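You operate a simulated robot arm through the tools that you are given. There is no shell and no other tool. Be economical: measure what you need, move in short steps, check, and stop when the job is done.

You are at the controls of a simulated two-armed robot. One attempt, no reset.

Task
Wipe up the spill on the worktop by the larder with the dishcloth and put it back.

Only the result counts: the job must be done as asked and must still hold three seconds after the hand-in. Knocking over, shifting, dropping, spilling or breaking anything else fails it.

Robot
Two 6-joint arms with two-finger parallel grippers on one trunk, on a base that drives. Base frame: it is fixed to the floor where the robot stands at the start and does not move with it; the origin is under the middle of the robot, x ahead of it, y to its left, z up. Units: mm, degrees, N and s.
The left shoulder is at the start at [60, 187, 1197], the right one opposite. With the tool pointing down near the work surface each hand reaches from about 220 to 620 mm from the robot's upright axis, wherever it stands, measured 20 degrees to its own side. Places, roughly: dishcloth [500, 100, 900]. Payload 1.57 kg a hand.
Tool frame (each hand has its own): the origin (TCP) lies between the finger pads and is the grasp point; the fingertips stand 30 mm ahead of it; z points along the fingers, y is the line along which they close. The gripper opens to 110 mm. The fingers are 24 mm wide and 12 mm thick; the gripper's body (48 by 112 mm) begins 78 mm behind the TCP.
Orientation is that of the tool frame in the base frame, as [roll, pitch, yaw] about the fixed x, y, z axes, in that order (R = Rz(yaw) Ry(pitch) Rx(roll)). With the fingers straight down and closing along the base's y, the tool's x points along the base's -x, its y along +y and its z along -z.

Tools
- The arms move only by the tool drive_tool. It takes "left_steps", "right_steps" or both (then of equal length, played together; a hand with none holds still); each is a list of rows, each a list of 7 numbers: the turn, a rotation vector about the tool's x, y, z in rad, then the shift along the tool's x, y, z in mm, then the finger opening in mm, from 0 to 110. In form: [[wx, wy, wz, tx, ty, tz, fingers], ...]. A call has 1 to 20 rows; each row is the pose to reach, as a shift and turn from the pose commanded when the call began, along the tool's axes at that moment. Each row takes 0.2 s and may step no farther than 50 mm and 8.6 degrees from the row before; otherwise, or with a gripper value out of range, the whole call is refused. A pose out of reach is approached as far as the arm can. The call stops where the force on the tool passes 40 N (or 10 N more than at its start, if that is more) or the arm is blocked; 0.2 s more then pass. Each finger travels about 153 mm/s and halts on what it meets, pressing with about 27 N; the grip force reading is that of the motor and also rises with nothing between the fingers. The clock runs only during rows and for 0.2 s after the last one: add rows that repeat a pose to give the fingers time. The reply holds the time, the measured pose of the TCP, the force on the tool along the base axes, the opening and the grip force, in the units named above and with some noise, with the torque about the TCP (base axes, N m) and any sound that the robot's microphone picked up.
- Cameras (640 x 400 px; columns grow to the right, rows downward): "scene" is now at [7.1, 5.9, 1726.7]; the picture's right is [0.19, -0.98, 0.00], its down [-0.81, -0.16, -0.56] and it looks along [0.55, 0.11, -0.83] (base axes); focal length 253 px, centre (320, 200). "left" rides on the left gripper at [70, -16, -141] in its tool frame; the picture's right is [0.23, 0.97, 0.00], its down [-0.86, 0.20, -0.48] and it looks along [-0.47, 0.11, 0.88] (tool axes); focal length 222 px, centre (320, 200). "right" rides on the right gripper at [70, 16, -141] in its tool frame; the picture's right is [-0.23, 0.97, 0.00], its down [-0.86, -0.20, -0.48] and it looks along [-0.47, -0.11, 0.88] (tool axes); focal length 222 px, centre (320, 200). There is no depth. A picture from a camera that has moved, and an enlarged one, comes with that camera's place and axes in the base frame and with its lens. The place of the scene camera against the robot may be out by one fixed shift of up to 12 mm in any direction.
- camera(camera): a new picture of that camera. No time passes.
- lift_body(by): slides the trunk up (or, below 0, down) by that many mm; the arms and the scene camera ride with it, the base frame stays. It gives what a move gives, with no picture.
- drive_base(legs): drives the robot by 1 to 6 legs, each [ahead, left, turn to the left] in mm, mm and degrees, along the robot's own axes; the way and the turn of a leg run together, so that a leg with both is an arc; at most 1500 mm and 180 degrees a leg. The arms and the cameras ride along, it lands a little off, and it stops where it bumps. It gives what a move gives.
- pan_tilt(pan, tilt): turns the head with the scene camera to pan (to the left, within 86 degrees either way) and tilt (down, from -29 to 69), counted from straight ahead of the robot. It gives what a move gives.
- close_up(camera, box): a new picture of the part [left, top, right, bottom] of that camera's present view, enlarged. No time passes.
- close_job(): hands the job in; it is judged then, once.

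Go step by step. Nothing tells you exact positions but the pictures and the camera data: compare them with the known pose of the tool, close in by small moves and look again before you grip or let go. The budget is 120 turns and 100 pictures, counting those below and the enlarged ones. Unless the task says otherwise, let go and move clear before handing in, and close with one line.

The tools are called as name(argument=value, ...) on one line, values as JSON. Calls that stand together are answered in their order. drive_tool: Moves the arms, as the interface text tells. Its arguments: {"type":"object","properties":{"left_steps":{"type":"array"},"right_steps":{"type":"array"}},"required":[]} The other tools are called the same way: lift_body (by) slides the trunk up or down; drive_base (legs) drives the base; pan_tilt (pan, tilt) turns the head that bears the scene camera; camera (camera) takes a picture; close_up (camera, box) takes an enlarged picture of a part of a camera's view; close_job () hands the job in.

At the start:

```text
t: 0.0
left_ee_pos: [394.9, 305.7, 1138.6]
left_ee_rot: [179.9, 0.1, -179.9]
left_ft_force: [0.2, 0.0, -0.1]
left_ft_torque: [-0.01, 0.01, -0.02]
left_opening: 110.2
left_grip_force: 0.2
right_ee_pos: [279.2, -41.8, 1193.5]
right_ee_rot: [-180.0, 0.0, -180.0]
right_ft_force: [0.7, -0.3, 1.5]
right_ft_torque: [0.0, 0.0, 0.01]
right_opening: 109.8
right_grip_force: 0.0
trunk travel left (down, up): [-825.0, 165.0]
robot x, y, heading: [-3.1, 0.9, 0.0]
head pan, tilt: [11.1, 56.0]
```

scene: 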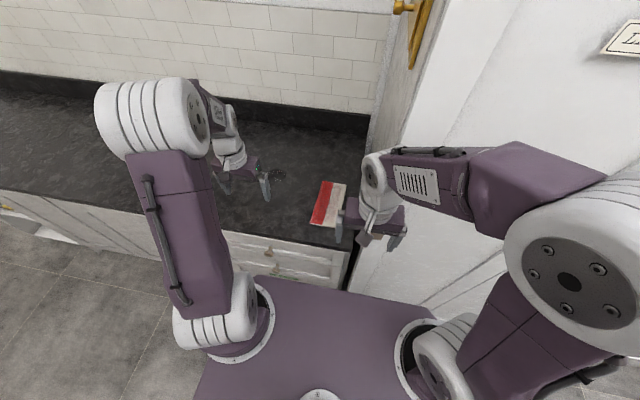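
right: 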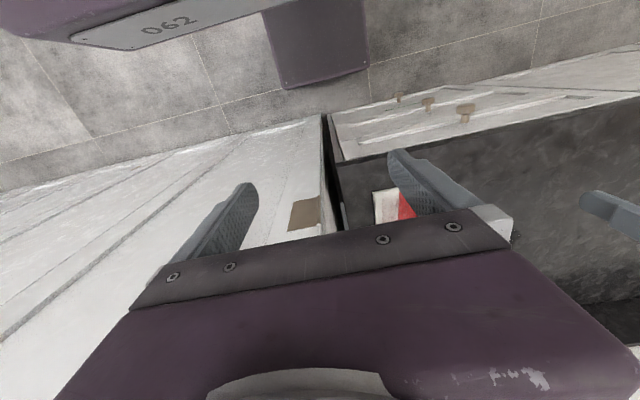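
left: 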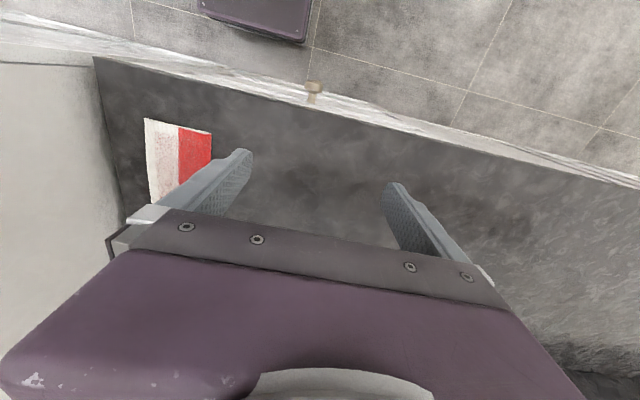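

I see the red-and-white cloth at the right end of the dark worktop, next to a tall white cabinet with a label; the spill isn't clear yet. I'll look closer and around.

close_up(camera="scene", box=[200, 100, 400, 260])

pan_tilt(pan=-30, tilt=30)

camera(camera="scene")

pan_tilt(pan=50, tilt=30)

camera(camera="scene")

```text
2.50 times, centred on (300, 180) of scene
camera zoom: at [7.1, 5.9, 1726.7], right [0.19, -0.98, 0.0], down [-0.81, -0.16, -0.56], along [0.55, 0.11, -0.83], focal length 632 px, centre (370, 250)
```

zoom: 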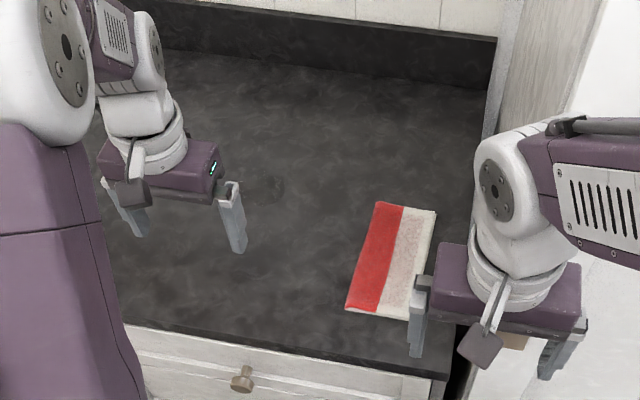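

```text
t: 1.1
left_ee_pos: [394.9, 305.5, 1139.0]
left_ee_rot: [180.0, 0.2, 180.0]
left_ft_force: [-0.3, -0.4, 0.0]
left_ft_torque: [0.01, 0.03, -0.03]
left_opening: 110.0
left_grip_force: 0.1
right_ee_pos: [277.7, -40.5, 1193.6]
right_ee_rot: [-180.0, 0.0, -180.0]
right_ft_force: [0.2, 0.1, 0.2]
right_ft_torque: [0.04, 0.04, 0.04]
right_opening: 110.1
right_grip_force: 0.0
trunk travel left (down, up): [-825.0, 165.0]
robot x, y, heading: [4.2, 0.4, -0.3]
head pan, tilt: [-30.0, 30.0]
```

```text
95 pictures are left
camera scene: at [15.7, -52.7, 1763.9], right [-0.5, -0.87, 0.0], down [-0.43, 0.25, -0.87], along [0.75, -0.43, -0.5], focal length 253 px, centre (320, 200)
```

scene: 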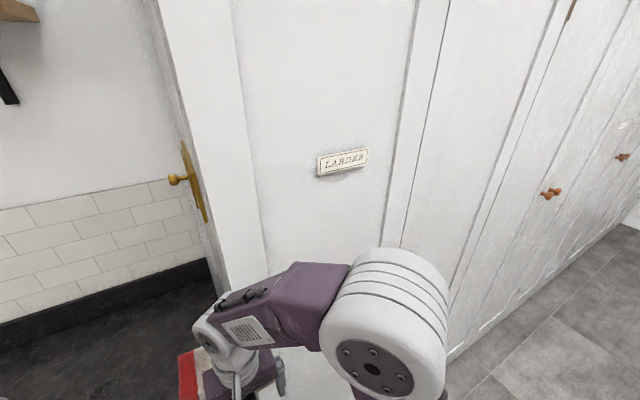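

```text
t: 2.6
left_ee_pos: [394.3, 307.1, 1138.1]
left_ee_rot: [-180.0, 0.1, 180.0]
left_ft_force: [0.0, 0.1, 0.7]
left_ft_torque: [0.01, 0.0, -0.03]
left_opening: 110.1
left_grip_force: 0.0
right_ee_pos: [277.5, -40.5, 1193.5]
right_ee_rot: [-180.0, 0.0, 180.0]
right_ft_force: [-0.4, 0.3, -0.1]
right_ft_torque: [-0.02, 0.0, 0.0]
right_opening: 109.9
right_grip_force: 0.1
trunk travel left (down, up): [-825.0, 165.0]
robot x, y, heading: [0.4, -4.3, 0.0]
head pan, tilt: [50.0, 30.0]
```

```text
94 pictures are left
camera scene: at [-4.4, 61.6, 1764.0], right [0.77, -0.64, 0.0], down [-0.32, -0.38, -0.87], along [0.56, 0.66, -0.5], focal length 253 px, centre (320, 200)
```

scene: 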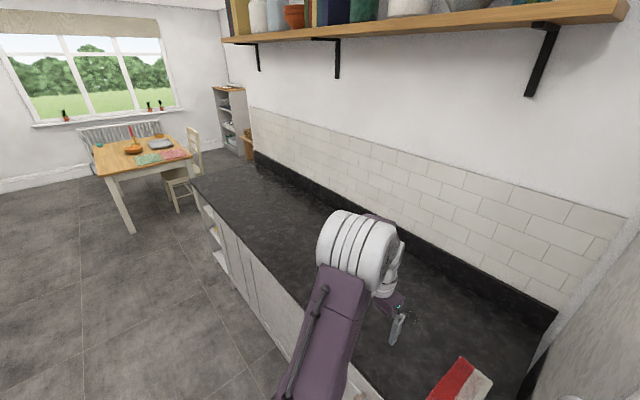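

The larder is the white cupboard at right; a dark blot near the left finger looks like the spill, around [650, 305]. I'll move the left hand leftwards/back to see it clearly.

drive_tool(left_steps=[[0, 0, 0, 20, 45, 0, 110], [0, 0, 0, 40, 85, 0, 110], [0, 0, 0, 60, 120, 0, 110], [0, 0, 0, 60, 120, 0, 110]])

pan_tilt(pan=20, tilt=48)

camera(camera="scene")

close_up(camera="scene", box=[240, 140, 400, 240])

```text
t: 3.6
left_ee_pos: [334.7, 424.9, 1139.3]
left_ee_rot: [-180.0, 0.1, 180.0]
left_ft_force: [0.3, 0.1, 1.1]
left_ft_torque: [-0.01, 0.01, 0.02]
left_opening: 110.0
left_grip_force: 0.0
right_ee_pos: [277.5, -40.8, 1194.3]
right_ee_rot: [180.0, 0.0, -179.9]
right_ft_force: [1.3, -0.6, -0.9]
right_ft_torque: [0.0, 0.0, 0.01]
right_opening: 110.3
right_grip_force: 0.0
trunk travel left (down, up): [-825.0, 165.0]
robot x, y, heading: [-1.9, 0.4, -0.1]
head pan, tilt: [50.0, 30.0]
```

```text
t: 4.6
left_ee_pos: [335.5, 426.4, 1139.1]
left_ee_rot: [-179.9, 0.1, 179.9]
left_ft_force: [0.2, -0.6, -0.8]
left_ft_torque: [-0.01, -0.01, 0.01]
left_opening: 110.0
left_grip_force: 0.2
right_ee_pos: [278.8, -40.2, 1193.1]
right_ee_rot: [179.9, 0.0, -180.0]
right_ft_force: [0.1, -0.4, 0.5]
right_ft_torque: [0.02, 0.01, 0.02]
right_opening: 110.0
right_grip_force: 0.0
trunk travel left (down, up): [-825.0, 165.0]
robot x, y, heading: [0.5, 0.3, 0.2]
head pan, tilt: [20.0, 48.0]
```

```text
93 pictures are left
camera scene: at [11.2, 19.6, 1737.2], right [0.34, -0.94, 0.0], down [-0.7, -0.25, -0.67], along [0.63, 0.23, -0.74], focal length 253 px, centre (320, 200)
```

scene: 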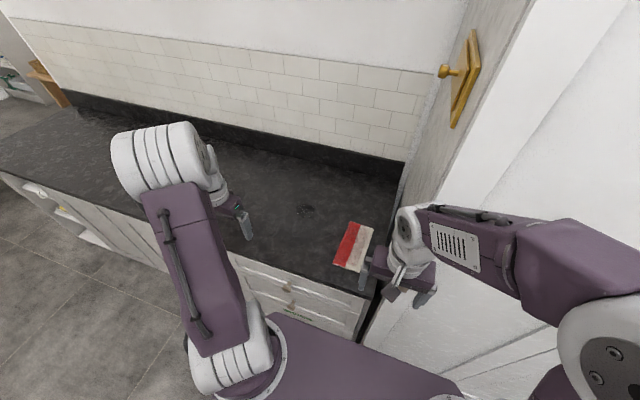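

```text
4.00 times, centred on (320, 190) of scene
camera zoom: at [11.2, 19.6, 1737.2], right [0.34, -0.94, 0.0], down [-0.7, -0.25, -0.67], along [0.63, 0.23, -0.74], focal length 1011 px, centre (320, 240)
```

zoom: 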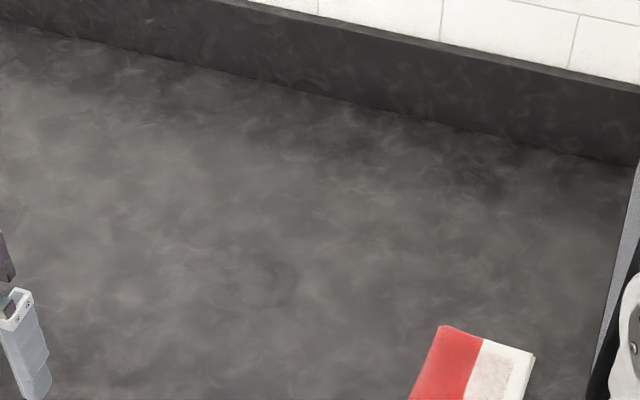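

A dark blot shows at about (305, 210) in the picture; I'll zoom to check its outline.

close_up(camera="scene", box=[280, 192, 330, 224])

close_up(camera="scene", box=[240, 160, 400, 280])

camera(camera="left")

camera(camera="right")

```text
12.50 times, centred on (305, 208) of scene
camera zoom: at [11.2, 19.6, 1737.2], right [0.34, -0.94, 0.0], down [-0.7, -0.25, -0.67], along [0.63, 0.23, -0.74], focal length 3159 px, centre (508, 100)
```

zoom: 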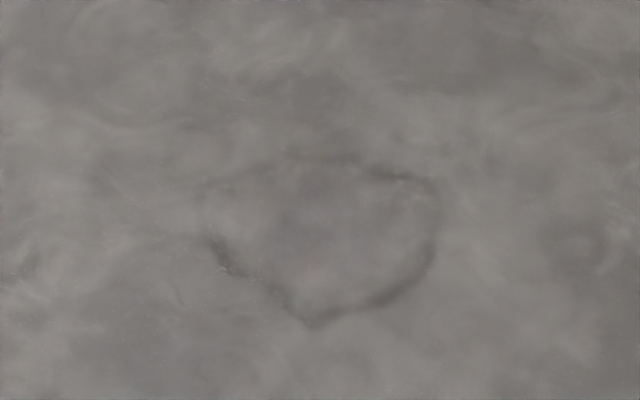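

```text
3.33 times, centred on (320, 220) of scene
camera zoom: at [11.2, 19.6, 1737.2], right [0.34, -0.94, 0.0], down [-0.7, -0.25, -0.67], along [0.63, 0.23, -0.74], focal length 842 px, centre (320, 133)
```

zoom: 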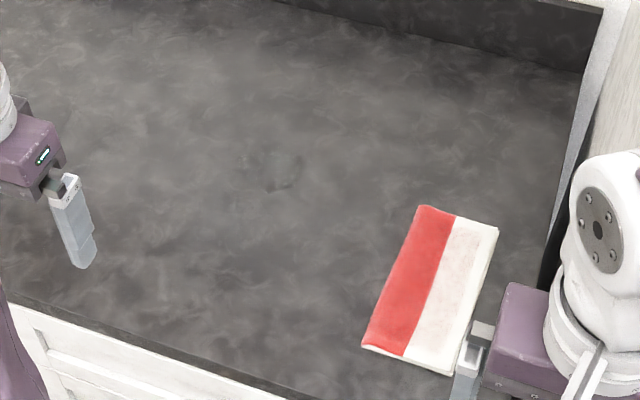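

```text
89 pictures are left
camera left: at [264.3, 409.7, 1282.8], right [-0.23, 0.97, 0.0], down [0.85, 0.2, 0.48], along [0.47, 0.11, -0.88], focal length 222 px, centre (320, 200)
```

left: 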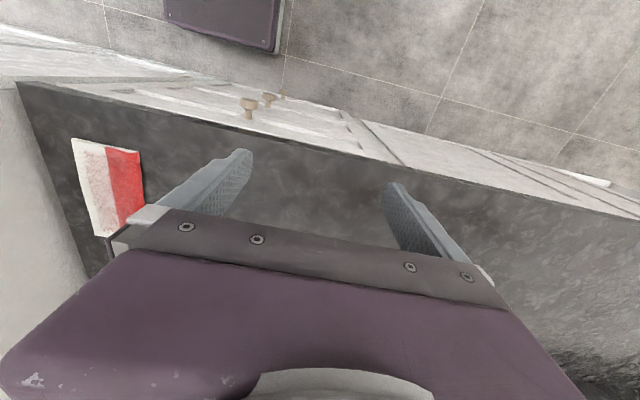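

```text
88 pictures are left
camera right: at [208.1, -24.4, 1334.9], right [0.23, 0.97, 0.0], down [0.86, -0.2, 0.48], along [0.47, -0.11, -0.88], focal length 222 px, centre (320, 200)
```

right: 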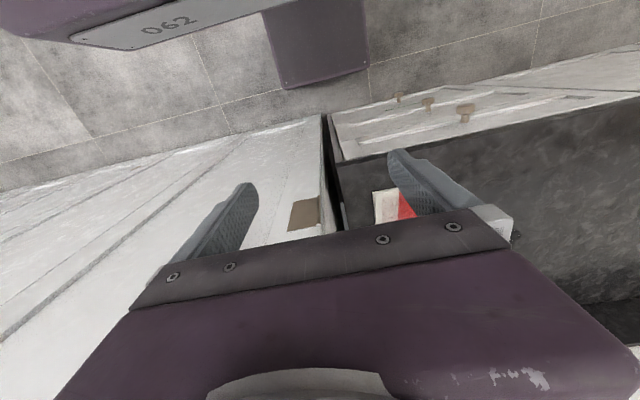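

The spill is a faint ~80 mm ring at about [640, 317, 900]; the cloth spans about x 445–650, y 25–125. The spill is near the limit of reach, so I'll pull the right hand back and drive 80 mm ahead.

drive_tool(right_steps=[[0, 0, 0, 35, -10, 0, 110], [0, 0, 0, 70, -20, 0, 110], [0, 0, 0, 90, -30, 0, 110]])

drive_base(legs=[[80, 0, 0]])

camera(camera="left")

camera(camera="scene")

```text
t: 5.4
left_ee_pos: [335.3, 424.3, 1139.7]
left_ee_rot: [-180.0, 0.1, -180.0]
left_ft_force: [-0.6, -0.3, 0.8]
left_ft_torque: [0.0, -0.03, 0.01]
left_opening: 110.4
left_grip_force: 0.0
right_ee_pos: [188.0, -71.6, 1192.2]
right_ee_rot: [-180.0, 0.0, -179.9]
right_ft_force: [-0.6, -0.7, -0.3]
right_ft_torque: [0.0, 0.01, 0.0]
right_opening: 110.1
right_grip_force: 0.0
trunk travel left (down, up): [-825.0, 165.0]
robot x, y, heading: [-1.8, -2.5, 0.2]
head pan, tilt: [20.0, 48.0]
```

```text
t: 6.4
left_ee_pos: [410.6, 426.0, 1140.3]
left_ee_rot: [180.0, 0.3, 180.0]
left_ft_force: [-0.1, 0.0, -0.3]
left_ft_torque: [0.01, -0.03, 0.02]
left_opening: 110.0
left_grip_force: 0.1
right_ee_pos: [262.8, -70.8, 1193.5]
right_ee_rot: [180.0, 0.3, 179.9]
right_ft_force: [-0.7, -0.3, -1.3]
right_ft_torque: [0.0, -0.03, 0.04]
right_opening: 110.1
right_grip_force: 0.1
trunk travel left (down, up): [-825.0, 165.0]
robot x, y, heading: [80.3, 1.0, 0.1]
head pan, tilt: [20.0, 48.0]
```

```text
87 pictures are left
camera left: at [338.8, 409.4, 1284.2], right [-0.23, 0.97, 0.0], down [0.85, 0.2, 0.48], along [0.47, 0.11, -0.88], focal length 222 px, centre (320, 200)
```

left: 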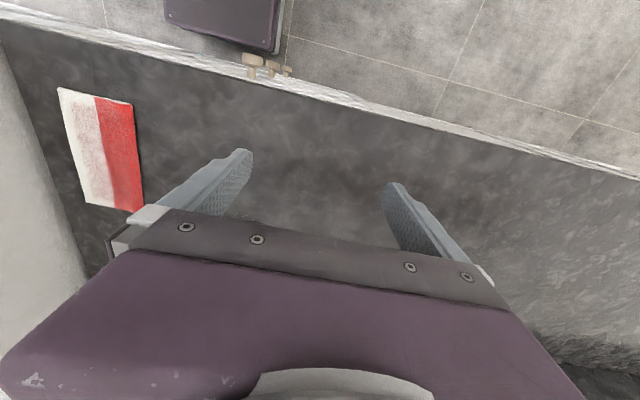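

```text
86 pictures are left
camera scene: at [83.8, 19.1, 1737.3], right [0.34, -0.94, 0.0], down [-0.7, -0.25, -0.67], along [0.63, 0.23, -0.74], focal length 253 px, centre (320, 200)
```

scene: 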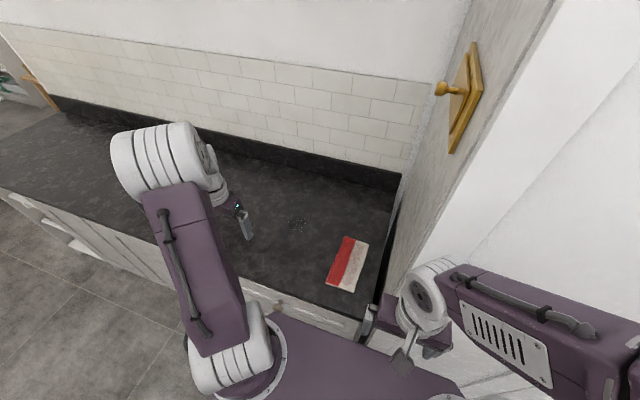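

The base moved well. Now I bring the left hand over the cloth's near half for a close look.

drive_tool(left_steps=[[0, 0, 0, -11, -44, 0, 110], [0, 0, 0, -22, -88, 0, 110], [0, 0, 0, -34, -132, 0, 110], [0, 0, 0, -45, -176, 10, 110], [0, 0, 0, -56, -220, 25, 110], [0, 0, 0, -68, -264, 40, 110], [0, 0, 0, -79, -308, 60, 110], [0, 0, 0, -90, -350, 80, 110], [0, 0, 0, -90, -350, 80, 110]])

camera(camera="left")

camera(camera="scene")

```text
t: 8.4
left_ee_pos: [504.6, 76.6, 1057.6]
left_ee_rot: [-180.0, 0.2, 180.0]
left_ft_force: [0.6, 0.9, 0.9]
left_ft_torque: [-0.03, -0.01, 0.01]
left_opening: 109.9
left_grip_force: 0.1
right_ee_pos: [267.2, -70.0, 1193.5]
right_ee_rot: [179.9, 0.1, -180.0]
right_ft_force: [-0.5, -0.1, -1.0]
right_ft_torque: [-0.03, -0.01, -0.02]
right_opening: 110.1
right_grip_force: 0.1
trunk travel left (down, up): [-825.0, 165.0]
robot x, y, heading: [82.3, 1.1, -0.0]
head pan, tilt: [20.0, 48.0]
```

```text
85 pictures are left
camera left: at [434.2, 59.5, 1202.6], right [-0.23, 0.97, 0.0], down [0.85, 0.2, 0.48], along [0.47, 0.11, -0.88], focal length 222 px, centre (320, 200)
```

left: 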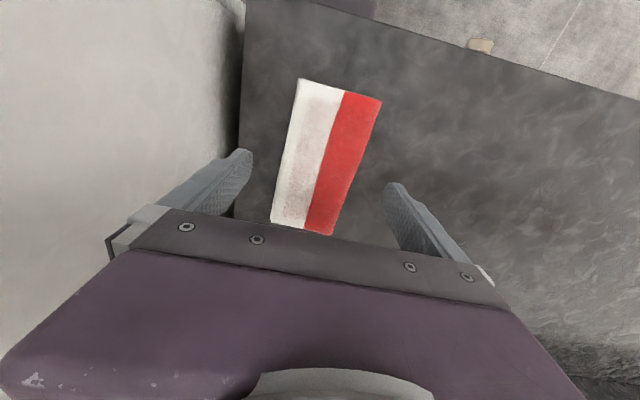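

```text
84 pictures are left
camera scene: at [91.2, 20.2, 1737.2], right [0.34, -0.94, 0.0], down [-0.7, -0.25, -0.67], along [0.63, 0.23, -0.74], focal length 253 px, centre (320, 200)
```

scene: 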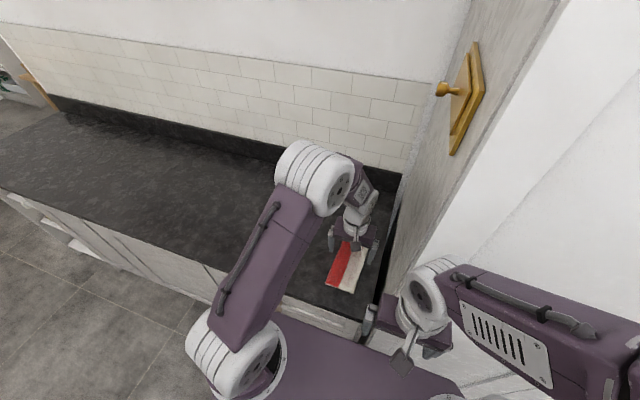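

The cloth looks about 210 × 100 mm, aligned with x, centre near [547, 85]. I'll zoom to judge its thickness.

close_up(camera="left", box=[250, 60, 410, 240])

close_up(camera="scene", box=[310, 220, 390, 300])

```text
2.22 times, centred on (330, 150) of left
camera zoom: at [434.2, 59.5, 1202.6], right [-0.23, 0.97, 0.0], down [0.85, 0.2, 0.48], along [0.47, 0.11, -0.88], focal length 494 px, centre (298, 311)
```

zoom: 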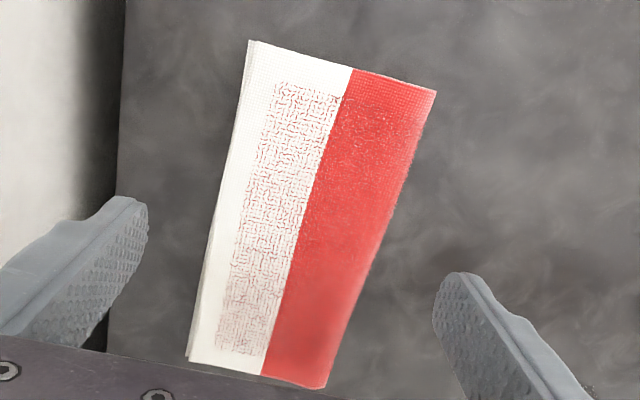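

```text
5.00 times, centred on (350, 260) of scene
camera zoom: at [91.2, 20.2, 1737.2], right [0.34, -0.94, 0.0], down [-0.7, -0.25, -0.67], along [0.63, 0.23, -0.74], focal length 1264 px, centre (170, -100)
```

zoom: 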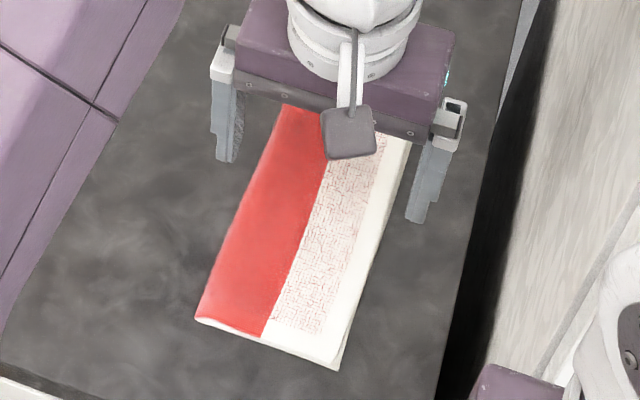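

The cloth is a flat folded towel about 10 mm thick, just narrow enough for the open gripper. I'll shift the base 80 mm left for better reach to the spill, then re-centre over the cloth.

drive_base(legs=[[0, 80, 0]])

camera(camera="scene")

```text
t: 9.5
left_ee_pos: [504.6, 150.7, 1059.1]
left_ee_rot: [179.7, 0.1, 179.9]
left_ft_force: [0.3, -0.9, 0.1]
left_ft_torque: [0.03, 0.02, -0.03]
left_opening: 110.1
left_grip_force: 0.0
right_ee_pos: [268.4, 2.2, 1193.0]
right_ee_rot: [179.8, -0.1, 179.9]
right_ft_force: [-0.1, -0.9, -0.7]
right_ft_torque: [0.04, -0.01, 0.01]
right_opening: 110.2
right_grip_force: 0.1
trunk travel left (down, up): [-825.0, 165.0]
robot x, y, heading: [78.7, 80.4, -0.1]
head pan, tilt: [20.0, 48.0]
```

```text
81 pictures are left
camera scene: at [91.3, 91.8, 1737.3], right [0.34, -0.94, 0.0], down [-0.7, -0.25, -0.67], along [0.63, 0.23, -0.74], focal length 253 px, centre (320, 200)
```

scene: 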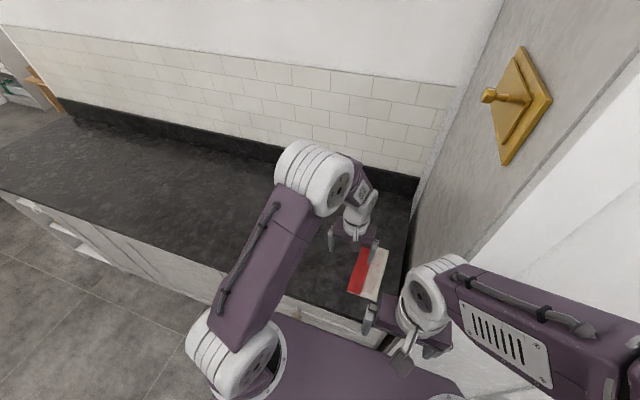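

Now move to [530, 85, 985] above the cloth and check alignment with the hand camera.

drive_tool(left_steps=[[0, 0, 0, -12, -33, 25, 110], [0, 0, 0, -25, -65, 50, 110], [0, 0, 0, -25, -65, 74, 110], [0, 0, 0, -25, -65, 74, 110]])

camera(camera="left")

close_up(camera="scene", box=[310, 200, 430, 320])

```text
t: 10.5
left_ee_pos: [529.8, 89.7, 985.4]
left_ee_rot: [180.0, 0.0, 179.9]
left_ft_force: [0.2, -0.3, 0.6]
left_ft_torque: [0.0, 0.01, 0.0]
left_opening: 110.1
left_grip_force: 0.1
right_ee_pos: [267.7, 7.3, 1192.6]
right_ee_rot: [180.0, 0.0, -180.0]
right_ft_force: [-0.9, -0.6, 0.7]
right_ft_torque: [0.02, 0.02, -0.03]
right_opening: 110.3
right_grip_force: 0.0
trunk travel left (down, up): [-825.0, 165.0]
robot x, y, heading: [81.7, 80.2, -0.1]
head pan, tilt: [20.0, 48.0]
```

```text
80 pictures are left
camera left: at [459.1, 73.4, 1128.4], right [-0.23, 0.97, 0.0], down [0.85, 0.2, 0.48], along [0.47, 0.11, -0.88], focal length 222 px, centre (320, 200)
```

left: 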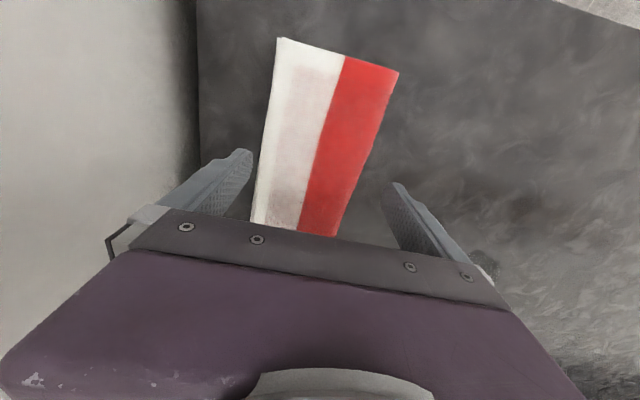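

```text
3.33 times, centred on (370, 260) of scene
camera zoom: at [91.1, 98.3, 1737.2], right [0.34, -0.94, 0.0], down [-0.7, -0.25, -0.67], along [0.63, 0.23, -0.74], focal length 842 px, centre (153, 0)
```

zoom: 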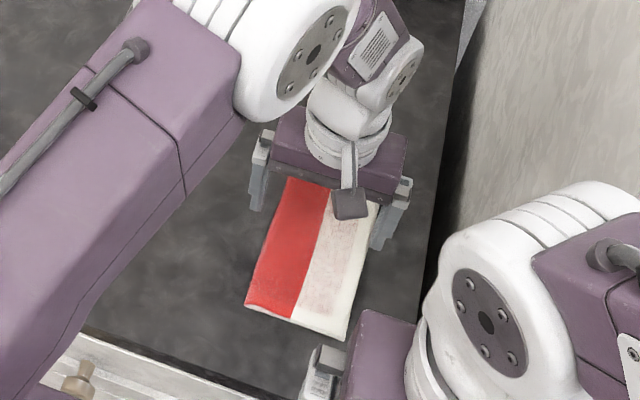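

The cloth's mid-line is y≈85 and width ≈102 mm, so I shift 4 mm right, turn about 1° and go down to just above the cloth.

drive_tool(left_steps=[[0, 0, 0.022, 0, -4.5, 10, 110], [0, 0, 0.022, 0, -4.5, 40, 110], [0, 0, 0.022, 0, -4.5, 40, 110]])

camera(camera="left")

close_up(camera="scene", box=[330, 210, 410, 290])

```text
t: 11.3
left_ee_pos: [528.4, 83.9, 943.9]
left_ee_rot: [-180.0, 0.1, 178.6]
left_ft_force: [0.0, -0.6, -0.5]
left_ft_torque: [0.01, -0.03, -0.01]
left_opening: 110.0
left_grip_force: 0.0
right_ee_pos: [266.5, 9.6, 1192.4]
right_ee_rot: [-180.0, 0.0, 179.8]
right_ft_force: [0.9, 0.4, -0.4]
right_ft_torque: [0.01, 0.01, -0.02]
right_opening: 110.0
right_grip_force: 0.1
trunk travel left (down, up): [-825.0, 165.0]
robot x, y, heading: [81.2, 76.0, -0.1]
head pan, tilt: [20.0, 48.0]
```

```text
78 pictures are left
camera left: at [458.0, 70.4, 1088.3], right [-0.2, 0.98, 0.0], down [0.86, 0.18, 0.48], along [0.47, 0.1, -0.88], focal length 222 px, centre (320, 200)
```

left: 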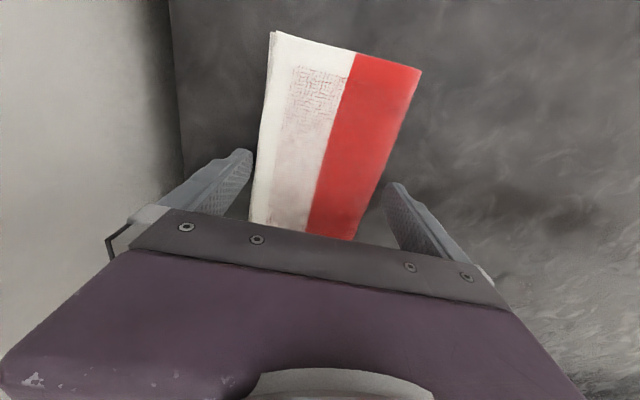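

```text
5.00 times, centred on (370, 250) of scene
camera zoom: at [91.1, 98.3, 1737.2], right [0.34, -0.94, 0.0], down [-0.7, -0.25, -0.67], along [0.63, 0.23, -0.74], focal length 1264 px, centre (70, -50)
```

zoom: 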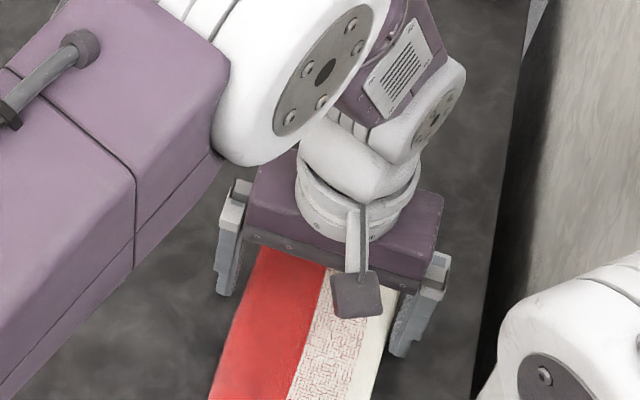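

Gap on the right-hand (y+) finger looks a touch tighter, so I shift +2 mm and descend to the worktop in small steps.

drive_tool(left_steps=[[0, 0, 0, 0, 2, 2, 110], [0, 0, 0, 0, 2, 7, 110], [0, 0, 0, 0, 2, 11, 110], [0, 0, 0, 0, 2, 11, 110]])

camera(camera="left")

```text
t: 12.1
left_ee_pos: [528.7, 86.2, 939.4]
left_ee_rot: [180.0, 0.5, 178.6]
left_ft_force: [-10.8, 1.0, 28.7]
left_ft_torque: [1.33, 0.64, 0.22]
left_opening: 109.6
left_grip_force: 0.1
right_ee_pos: [262.7, 8.4, 1194.1]
right_ee_rot: [180.0, 0.1, 179.9]
right_ft_force: [-0.6, 0.2, 1.1]
right_ft_torque: [0.01, 0.03, 0.01]
right_opening: 109.9
right_grip_force: 0.0
trunk travel left (down, up): [-825.0, 165.0]
robot x, y, heading: [80.6, 80.2, 0.1]
head pan, tilt: [20.0, 48.0]
stopped in row 4 (left hand): the force on the tool passed its limit at 44 N (the readings are from after the stop); the commanded pose is now the measured one
```

```text
76 pictures are left
camera left: at [457.2, 72.4, 1083.0], right [-0.2, 0.98, 0.0], down [0.86, 0.18, 0.49], along [0.48, 0.1, -0.87], focal length 222 px, centre (320, 200)
```

left: 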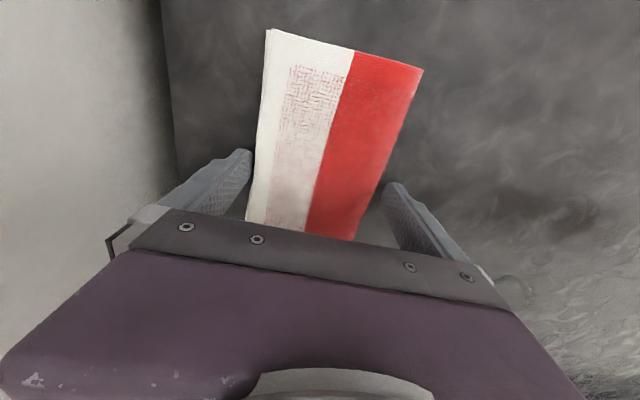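

Only the +y finger has contact (likely the cloth's rim). I lift a bit, shift +3 mm and retry.

drive_tool(left_steps=[[0, 0, 0, 0, 0, -10, 110], [0, 0, 0, 0, 3, -10, 110], [0, 0, 0, 0, 3, -10, 110]])

close_up(camera="left", box=[220, 120, 420, 245])

```text
t: 12.9
left_ee_pos: [532.7, 88.8, 947.5]
left_ee_rot: [-179.9, 0.4, 178.6]
left_ft_force: [0.7, -0.5, -1.0]
left_ft_torque: [-0.01, -0.01, 0.01]
left_opening: 109.9
left_grip_force: 0.1
right_ee_pos: [267.3, 7.4, 1193.4]
right_ee_rot: [179.9, -0.1, -179.9]
right_ft_force: [1.3, -0.5, -0.1]
right_ft_torque: [0.02, 0.01, 0.01]
right_opening: 109.9
right_grip_force: 0.1
trunk travel left (down, up): [-825.0, 165.0]
robot x, y, heading: [79.5, 76.9, -0.1]
head pan, tilt: [20.0, 48.0]
```

```text
3.20 times, centred on (320, 182) of left
camera zoom: at [460.2, 75.1, 1090.4], right [-0.2, 0.98, 0.0], down [0.86, 0.18, 0.49], along [0.48, 0.1, -0.87], focal length 711 px, centre (320, 256)
```

zoom: 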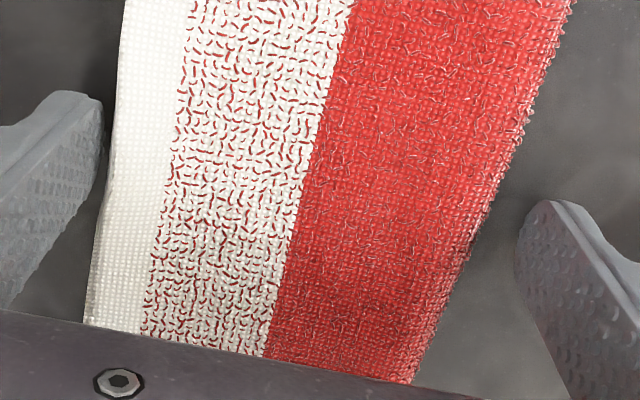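

Edges are near y 34 and 142, so the fit is very tight. I'll try going down here carefully.

drive_tool(left_steps=[[0, 0, 0, 0, 0, 5, 110], [0, 0, 0, 0, 0, 8, 110], [0, 0, 0, 0, 0, 11, 110], [0, 0, 0, 0, 0, 13, 110]])

close_up(camera="left", box=[220, 120, 420, 245])

```text
t: 13.8
left_ee_pos: [531.6, 89.3, 940.0]
left_ee_rot: [-179.9, 0.8, 178.5]
left_ft_force: [-9.7, 4.8, 29.1]
left_ft_torque: [1.81, 0.57, 0.29]
left_opening: 110.1
left_grip_force: 0.0
right_ee_pos: [264.4, 9.1, 1193.7]
right_ee_rot: [-180.0, 0.2, 180.0]
right_ft_force: [-0.6, -0.8, 0.2]
right_ft_torque: [0.03, 0.01, -0.02]
right_opening: 109.8
right_grip_force: 0.1
trunk travel left (down, up): [-825.0, 165.0]
robot x, y, heading: [80.1, 80.2, -0.1]
head pan, tilt: [20.0, 48.0]
stopped in row 4 (left hand): the force on the tool passed its limit at 44 N (the readings are from after the stop); the commanded pose is now the measured one
```

```text
3.20 times, centred on (320, 182) of left
camera zoom: at [459.2, 75.3, 1082.7], right [-0.2, 0.98, 0.0], down [0.85, 0.18, 0.49], along [0.48, 0.1, -0.87], focal length 711 px, centre (320, 256)
```

zoom: 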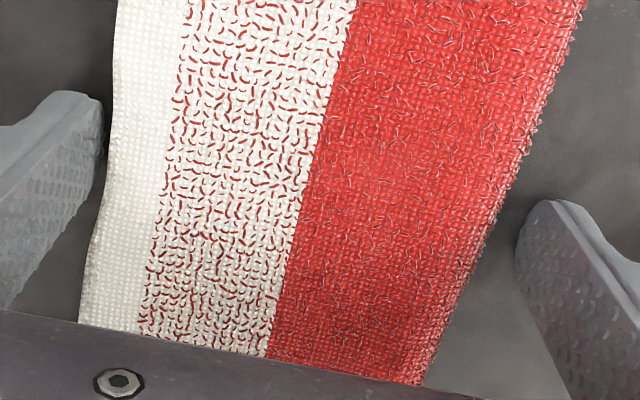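

The force now sits on the +y finger beyond the cloth's edge, so that is the worktop itself (top ≈ 909) and the cloth is about 102 mm wide. I lift 2 mm, re-centre to y≈87 and close.

drive_tool(left_steps=[[0, 0, 0, 0, 0, -2, 110], [0, 0, 0, 0, -2.5, -2, 110], [0, 0, 0, 0, -2.5, -2, 95], [0, 0, 0, 0, -2.5, -2, 85], [0, 0, 0, 0, -2.5, -2, 75], [0, 0, 0, 0, -2.5, -2, 75]])

camera(camera="left")

close_up(camera="scene", box=[310, 200, 430, 320])

```text
t: 15.2
left_ee_pos: [534.3, 84.9, 941.0]
left_ee_rot: [-179.8, 1.0, 178.6]
left_ft_force: [0.9, -3.8, 10.0]
left_ft_torque: [0.26, 0.06, -0.07]
left_opening: 71.2
left_grip_force: 0.0
right_ee_pos: [266.6, 7.3, 1193.0]
right_ee_rot: [180.0, 0.0, 179.9]
right_ft_force: [0.5, 0.0, 0.1]
right_ft_torque: [-0.02, 0.0, 0.01]
right_opening: 110.2
right_grip_force: 0.0
trunk travel left (down, up): [-825.0, 165.0]
robot x, y, heading: [80.8, 78.9, 0.0]
head pan, tilt: [20.0, 48.0]
```

```text
73 pictures are left
camera left: at [462.1, 71.5, 1082.7], right [-0.2, 0.98, -0.01], down [0.85, 0.18, 0.49], along [0.48, 0.09, -0.87], focal length 222 px, centre (320, 200)
```

left: 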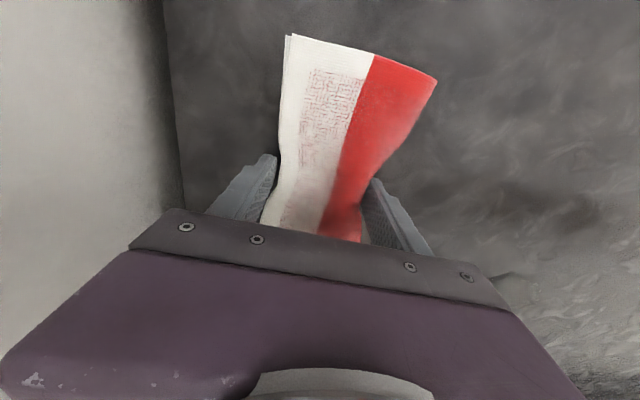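

```text
3.33 times, centred on (370, 260) of scene
camera zoom: at [90.2, 97.2, 1737.2], right [0.34, -0.94, 0.0], down [-0.7, -0.25, -0.67], along [0.63, 0.23, -0.74], focal length 842 px, centre (153, 0)
```

zoom: 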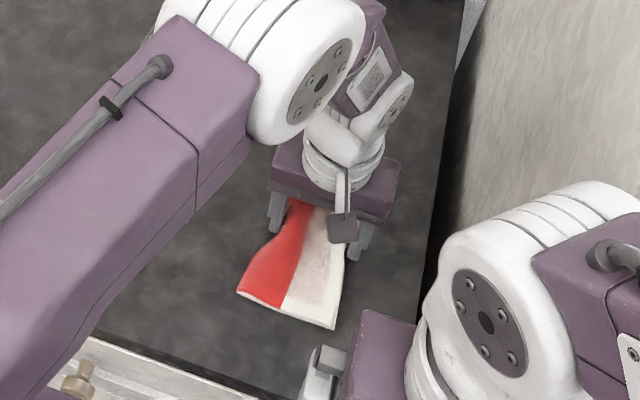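

The cloth is soft and is bunching nicely between the fingers. I'll close on to a firm grip.

drive_tool(left_steps=[[0, 0, 0, 0, 0, 0, 55], [0, 0, 0, 0, 0, 0, 35], [0, 0, 0, 0, 0, 0, 15], [0, 0, 0, 0, 0, 0, 0], [0, 0, 0, 0, 0, 0, 0]])

camera(camera="left")

close_up(camera="scene", box=[310, 200, 430, 320])

```text
t: 16.4
left_ee_pos: [534.5, 87.5, 940.7]
left_ee_rot: [-179.8, 0.9, 178.6]
left_ft_force: [-0.1, 4.2, 13.0]
left_ft_torque: [0.15, 0.1, -0.06]
left_opening: 13.6
left_grip_force: 26.8
right_ee_pos: [266.5, 9.1, 1193.9]
right_ee_rot: [180.0, 0.2, 180.0]
right_ft_force: [-0.2, -0.4, 0.0]
right_ft_torque: [-0.01, -0.03, 0.01]
right_opening: 110.0
right_grip_force: 0.1
trunk travel left (down, up): [-825.0, 165.0]
robot x, y, heading: [80.5, 79.5, 0.0]
head pan, tilt: [20.0, 48.0]
```

```text
71 pictures are left
camera left: at [461.4, 73.8, 1082.7], right [-0.2, 0.98, -0.01], down [0.85, 0.18, 0.49], along [0.48, 0.09, -0.87], focal length 222 px, centre (320, 200)
```

left: 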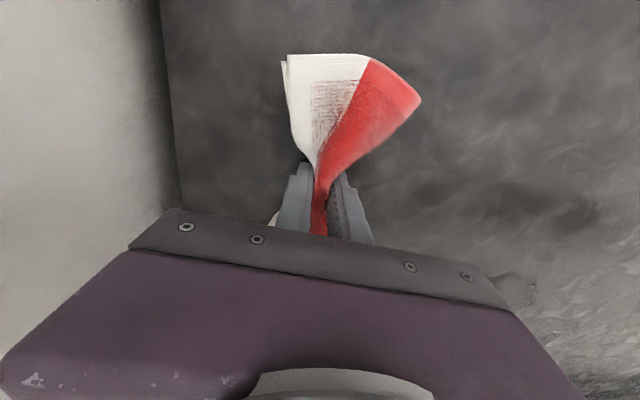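

```text
3.33 times, centred on (370, 260) of scene
camera zoom: at [89.5, 100.1, 1737.2], right [0.34, -0.94, 0.0], down [-0.7, -0.25, -0.67], along [0.63, 0.23, -0.74], focal length 842 px, centre (153, 0)
```

zoom: 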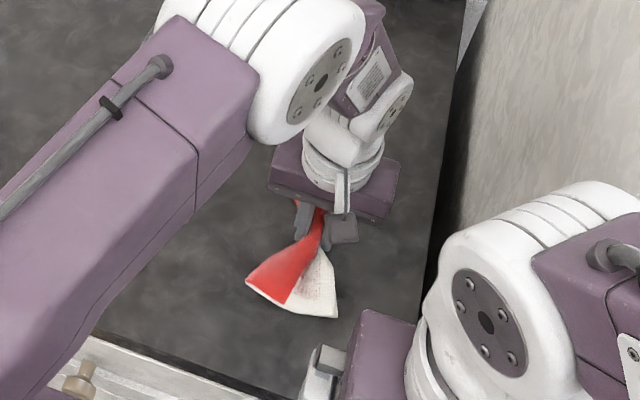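

Firm grip (opening 13.6 mm, force 27 N). I lift 40 mm and carry it to above the spill.

drive_tool(left_steps=[[0, 0, 0, 0, 0, -20, 0], [0, 0, 0, 0, 0, -40, 0], [0, 0, 0, -15, 40, -40, 0], [0, 0, 0, -30, 80, -40, 0], [0, 0, 0, -45, 120, -40, 0], [0, 0, 0, -60, 160, -40, 0], [0, 0, 0, -60, 170, -40, 0]])

camera(camera="scene")

camera(camera="left")

```text
t: 18.1
left_ee_pos: [597.9, 256.8, 979.2]
left_ee_rot: [-179.8, 0.9, 178.6]
left_ft_force: [0.8, -0.2, 0.2]
left_ft_torque: [-0.08, -0.01, 0.02]
left_opening: 13.1
left_grip_force: 26.7
right_ee_pos: [266.9, 8.2, 1192.9]
right_ee_rot: [-180.0, 0.0, 180.0]
right_ft_force: [-0.6, 0.6, 0.6]
right_ft_torque: [-0.03, 0.0, -0.04]
right_opening: 110.2
right_grip_force: 0.1
trunk travel left (down, up): [-825.0, 165.0]
robot x, y, heading: [81.1, 76.2, 0.1]
head pan, tilt: [20.0, 48.0]
```

```text
69 pictures are left
camera scene: at [91.3, 99.0, 1737.2], right [0.34, -0.94, 0.0], down [-0.7, -0.25, -0.67], along [0.63, 0.23, -0.74], focal length 253 px, centre (320, 200)
```

scene: 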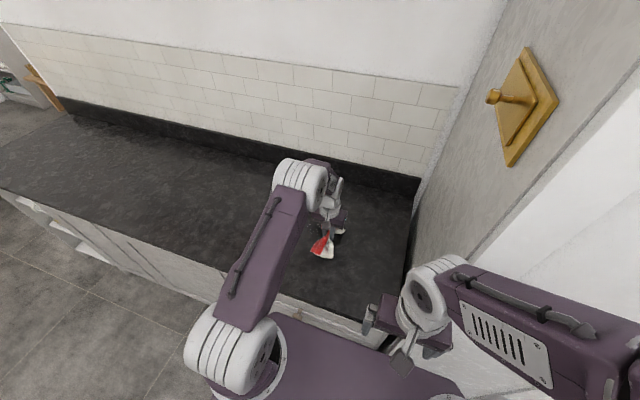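

```text
68 pictures are left
camera left: at [525.7, 242.2, 1122.0], right [-0.2, 0.98, -0.01], down [0.85, 0.18, 0.49], along [0.48, 0.09, -0.87], focal length 222 px, centre (320, 200)
```

left: 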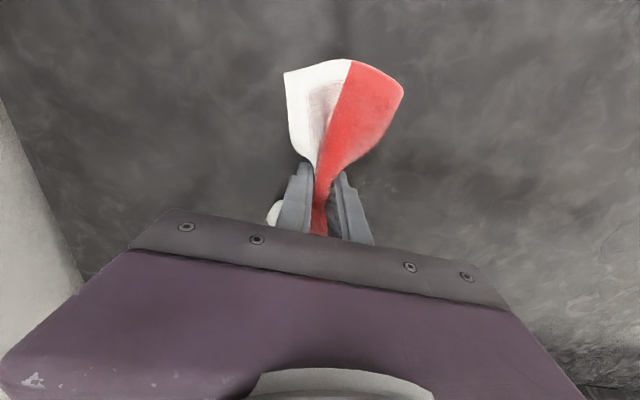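

close_up(camera="left", box=[340, 150, 460, 260])

close_up(camera="scene", box=[270, 190, 370, 270])

```text
3.64 times, centred on (400, 205) of left
camera zoom: at [525.7, 242.2, 1122.0], right [-0.2, 0.98, -0.01], down [0.85, 0.18, 0.49], along [0.48, 0.09, -0.87], focal length 808 px, centre (29, 182)
```

zoom: 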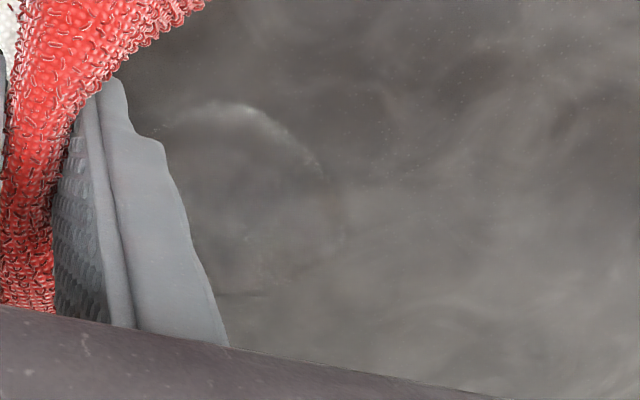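

```text
5.00 times, centred on (320, 230) of scene
camera zoom: at [91.3, 99.0, 1737.2], right [0.34, -0.94, 0.0], down [-0.7, -0.25, -0.67], along [0.63, 0.23, -0.74], focal length 1264 px, centre (320, 50)
```

zoom: 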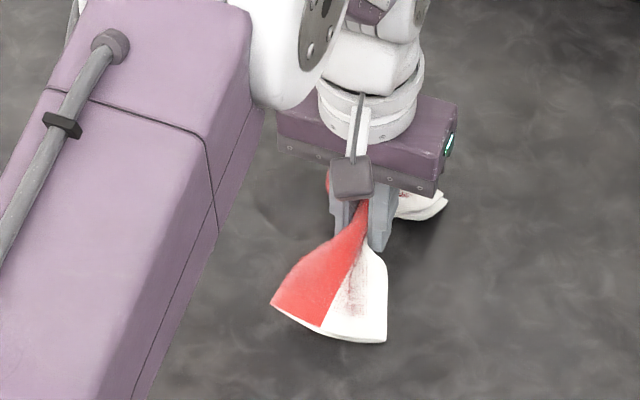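

The spill ring spans about x 600–676, y 280–360. I'll nudge the base 25 mm ahead and 45 mm left so the whole ring is well inside reach.

drive_base(legs=[[25, 45, 0]])

camera(camera="left")

```text
t: 19.0
left_ee_pos: [620.5, 295.2, 981.5]
left_ee_rot: [179.9, 1.0, 178.6]
left_ft_force: [-0.1, -1.0, 0.1]
left_ft_torque: [-0.03, -0.01, -0.01]
left_opening: 13.4
left_grip_force: 26.8
right_ee_pos: [288.6, 47.1, 1192.5]
right_ee_rot: [179.7, 0.2, 180.0]
right_ft_force: [0.0, -0.8, 0.3]
right_ft_torque: [0.09, -0.06, -0.04]
right_opening: 109.9
right_grip_force: 0.1
trunk travel left (down, up): [-825.0, 165.0]
robot x, y, heading: [102.8, 124.5, -0.2]
head pan, tilt: [20.0, 48.0]
```

```text
65 pictures are left
camera left: at [546.9, 279.8, 1124.5], right [-0.2, 0.98, 0.0], down [0.85, 0.18, 0.49], along [0.48, 0.1, -0.87], focal length 222 px, centre (320, 200)
```

left: 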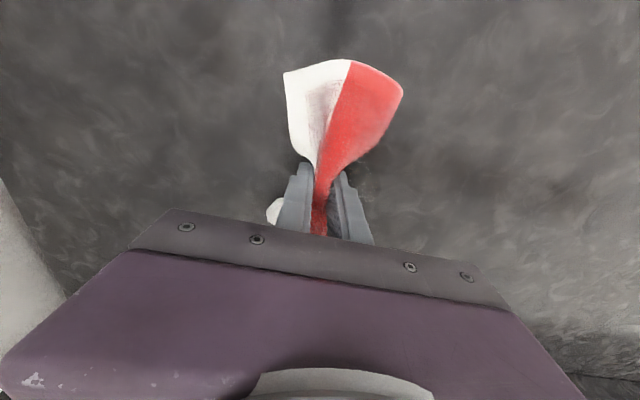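

Now over the spill; I lower at its near-right corner until light contact.

drive_tool(left_steps=[[0, 0, 0, 15, -20, 15, 0], [0, 0, 0, 15, -20, 32, 0], [0, 0, 0, 15, -20, 38, 0], [0, 0, 0, 15, -20, 42, 0], [0, 0, 0, 15, -20, 42, 0]])

```text
t: 20.2
left_ee_pos: [607.2, 280.6, 939.7]
left_ee_rot: [-179.8, 1.3, 178.6]
left_ft_force: [1.3, 2.5, 24.0]
left_ft_torque: [0.19, 0.18, -0.16]
left_opening: 13.7
left_grip_force: 27.0
right_ee_pos: [290.0, 54.3, 1192.9]
right_ee_rot: [180.0, 0.2, 180.0]
right_ft_force: [0.1, 0.1, 0.0]
right_ft_torque: [-0.01, 0.01, -0.02]
right_opening: 110.0
right_grip_force: 0.0
trunk travel left (down, up): [-825.0, 165.0]
robot x, y, heading: [105.1, 126.4, 0.1]
head pan, tilt: [20.0, 48.0]
```

Contact of 24 N. Now I raster over the spill with steady light pressure.

drive_tool(left_steps=[[0, 0, 0, 10, 0, -1, 0], [0, 0, 0, 10, 28, -1, 0], [0, 0, 0, 10, 56, -1, 0], [0, 0, 0, 10, 82, -1, 0], [0, 0, 0, -4, 82, -1, 0], [0, 0, 0, -4, 56, -1, 0], [0, 0, 0, -4, 28, -1, 0], [0, 0, 0, -4, 0, -1, 0], [0, 0, 0, -18, 0, -1, 0], [0, 0, 0, -18, 28, -1, 0], [0, 0, 0, -18, 56, -1, 0], [0, 0, 0, -18, 84, -1, 0], [0, 0, 0, -32, 84, -1, 0], [0, 0, 0, -32, 56, -1, 0], [0, 0, 0, -32, 28, -1, 0], [0, 0, 0, -32, 0, -1, 0]])

camera(camera="left")

close_up(camera="scene", box=[270, 190, 370, 270])

```text
t: 21.3
left_ee_pos: [598.7, 358.9, 940.2]
left_ee_rot: [-179.7, 0.2, 178.6]
left_ft_force: [-9.1, -10.8, 24.4]
left_ft_torque: [-0.15, 0.49, 0.11]
left_opening: 12.9
left_grip_force: 27.4
right_ee_pos: [289.3, 51.0, 1193.3]
right_ee_rot: [179.8, 0.2, -180.0]
right_ft_force: [0.0, 0.1, -0.8]
right_ft_torque: [-0.04, 0.01, 0.0]
right_opening: 110.2
right_grip_force: 0.0
trunk travel left (down, up): [-825.0, 165.0]
robot x, y, heading: [102.7, 125.5, -0.1]
head pan, tilt: [20.0, 48.0]
stopped in row 5 (left hand): the force on the tool passed its limit at 44 N (the readings are from after the stop); the commanded pose is now the measured one
```

```text
64 pictures are left
camera left: at [527.2, 344.1, 1083.3], right [-0.2, 0.98, -0.01], down [0.86, 0.18, 0.48], along [0.47, 0.09, -0.88], focal length 222 px, centre (320, 200)
```

left: 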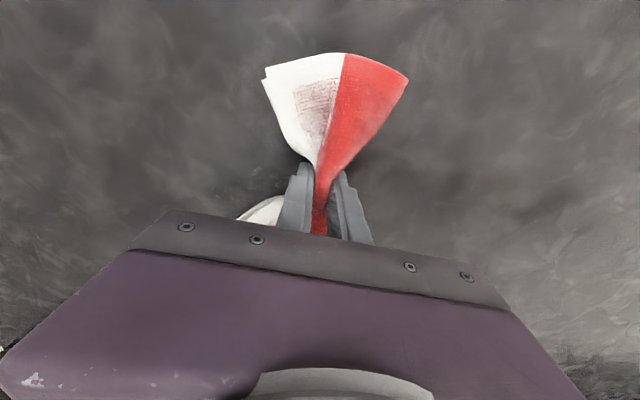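

```text
5.00 times, centred on (320, 230) of scene
camera zoom: at [110.6, 140.1, 1737.2], right [0.34, -0.94, 0.0], down [-0.7, -0.25, -0.67], along [0.63, 0.23, -0.74], focal length 1264 px, centre (320, 50)
```

zoom: 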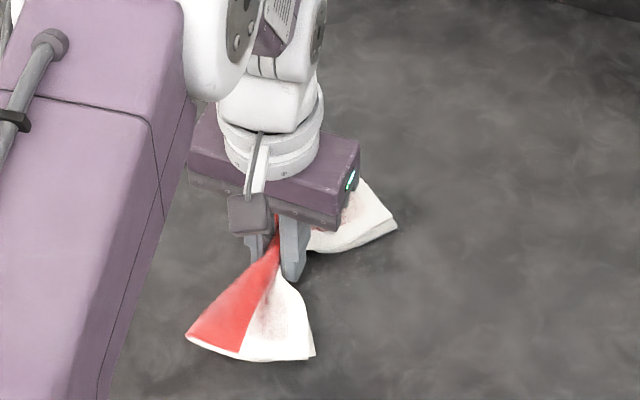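

The stroke ran but pressed too hard at the corner; I ease up 1.5 mm and continue the raster.

drive_tool(left_steps=[[0, 0, 0, 0, 0, -1.5, 0], [0, 0, 0, -15, 0, -1.5, 0], [0, 0, 0, -15, -28, -1.5, 0], [0, 0, 0, -15, -56, -1.5, 0], [0, 0, 0, -15, -82, -1.5, 0], [0, 0, 0, -28, -82, -1.5, 0], [0, 0, 0, -28, -56, -1.5, 0], [0, 0, 0, -28, -28, -1.5, 0], [0, 0, 0, -28, 0, -1.5, 0], [0, 0, 0, -41, 0, -1.5, 0], [0, 0, 0, -41, -28, -1.5, 0], [0, 0, 0, -41, -56, -1.5, 0], [0, 0, 0, -41, -82, -1.5, 0]])

```text
t: 24.1
left_ee_pos: [639.4, 278.1, 940.6]
left_ee_rot: [-179.8, 0.3, 178.7]
left_ft_force: [0.6, 1.8, 5.8]
left_ft_torque: [0.07, -0.02, -0.02]
left_opening: 13.0
left_grip_force: 26.6
right_ee_pos: [292.0, 52.8, 1192.4]
right_ee_rot: [180.0, 0.0, -179.9]
right_ft_force: [-0.2, -0.3, 0.3]
right_ft_torque: [-0.01, 0.0, -0.01]
right_opening: 110.0
right_grip_force: 0.1
trunk travel left (down, up): [-825.0, 165.0]
robot x, y, heading: [102.0, 121.2, -0.2]
head pan, tilt: [20.0, 48.0]
```

Pressure dropped to 6 N here, so I press 0.7 mm more and finish the far part.

drive_tool(left_steps=[[0, 0, 0, 0, 0, 0.7, 0], [0, 0, 0, 0, 28, 0.7, 0], [0, 0, 0, 0, 56, 0.7, 0], [0, 0, 0, 0, 84, 0.7, 0], [0, 0, 0, -13, 84, 0.7, 0], [0, 0, 0, -13, 56, 0.7, 0], [0, 0, 0, -13, 28, 0.7, 0], [0, 0, 0, -13, 0, 0.7, 0], [0, 0, 0, -26, 0, 0.7, 0], [0, 0, 0, -26, 28, 0.7, 0], [0, 0, 0, -26, 56, 0.7, 0], [0, 0, 0, -26, 84, 0.7, 0], [0, 0, 0, -39, 84, 0.7, 0], [0, 0, 0, -39, 56, 0.7, 0], [0, 0, 0, -39, 28, 0.7, 0], [0, 0, 0, -39, 0, 0.7, 0]])

```text
t: 26.0
left_ee_pos: [652.3, 279.5, 941.0]
left_ee_rot: [-179.9, -0.4, 178.7]
left_ft_force: [-11.1, 1.9, 17.6]
left_ft_torque: [0.18, 0.11, 0.06]
left_opening: 13.2
left_grip_force: 27.1
right_ee_pos: [289.5, 54.3, 1193.7]
right_ee_rot: [-180.0, 0.1, -179.9]
right_ft_force: [-0.1, 0.2, 0.0]
right_ft_torque: [-0.06, -0.02, 0.01]
right_opening: 109.8
right_grip_force: 0.0
trunk travel left (down, up): [-825.0, 165.0]
robot x, y, heading: [106.1, 123.6, -0.1]
head pan, tilt: [20.0, 48.0]
stopped in row 9 (left hand): the force on the tool passed its limit at 43 N (the readings are from after the stop); the commanded pose is now the measured one
```

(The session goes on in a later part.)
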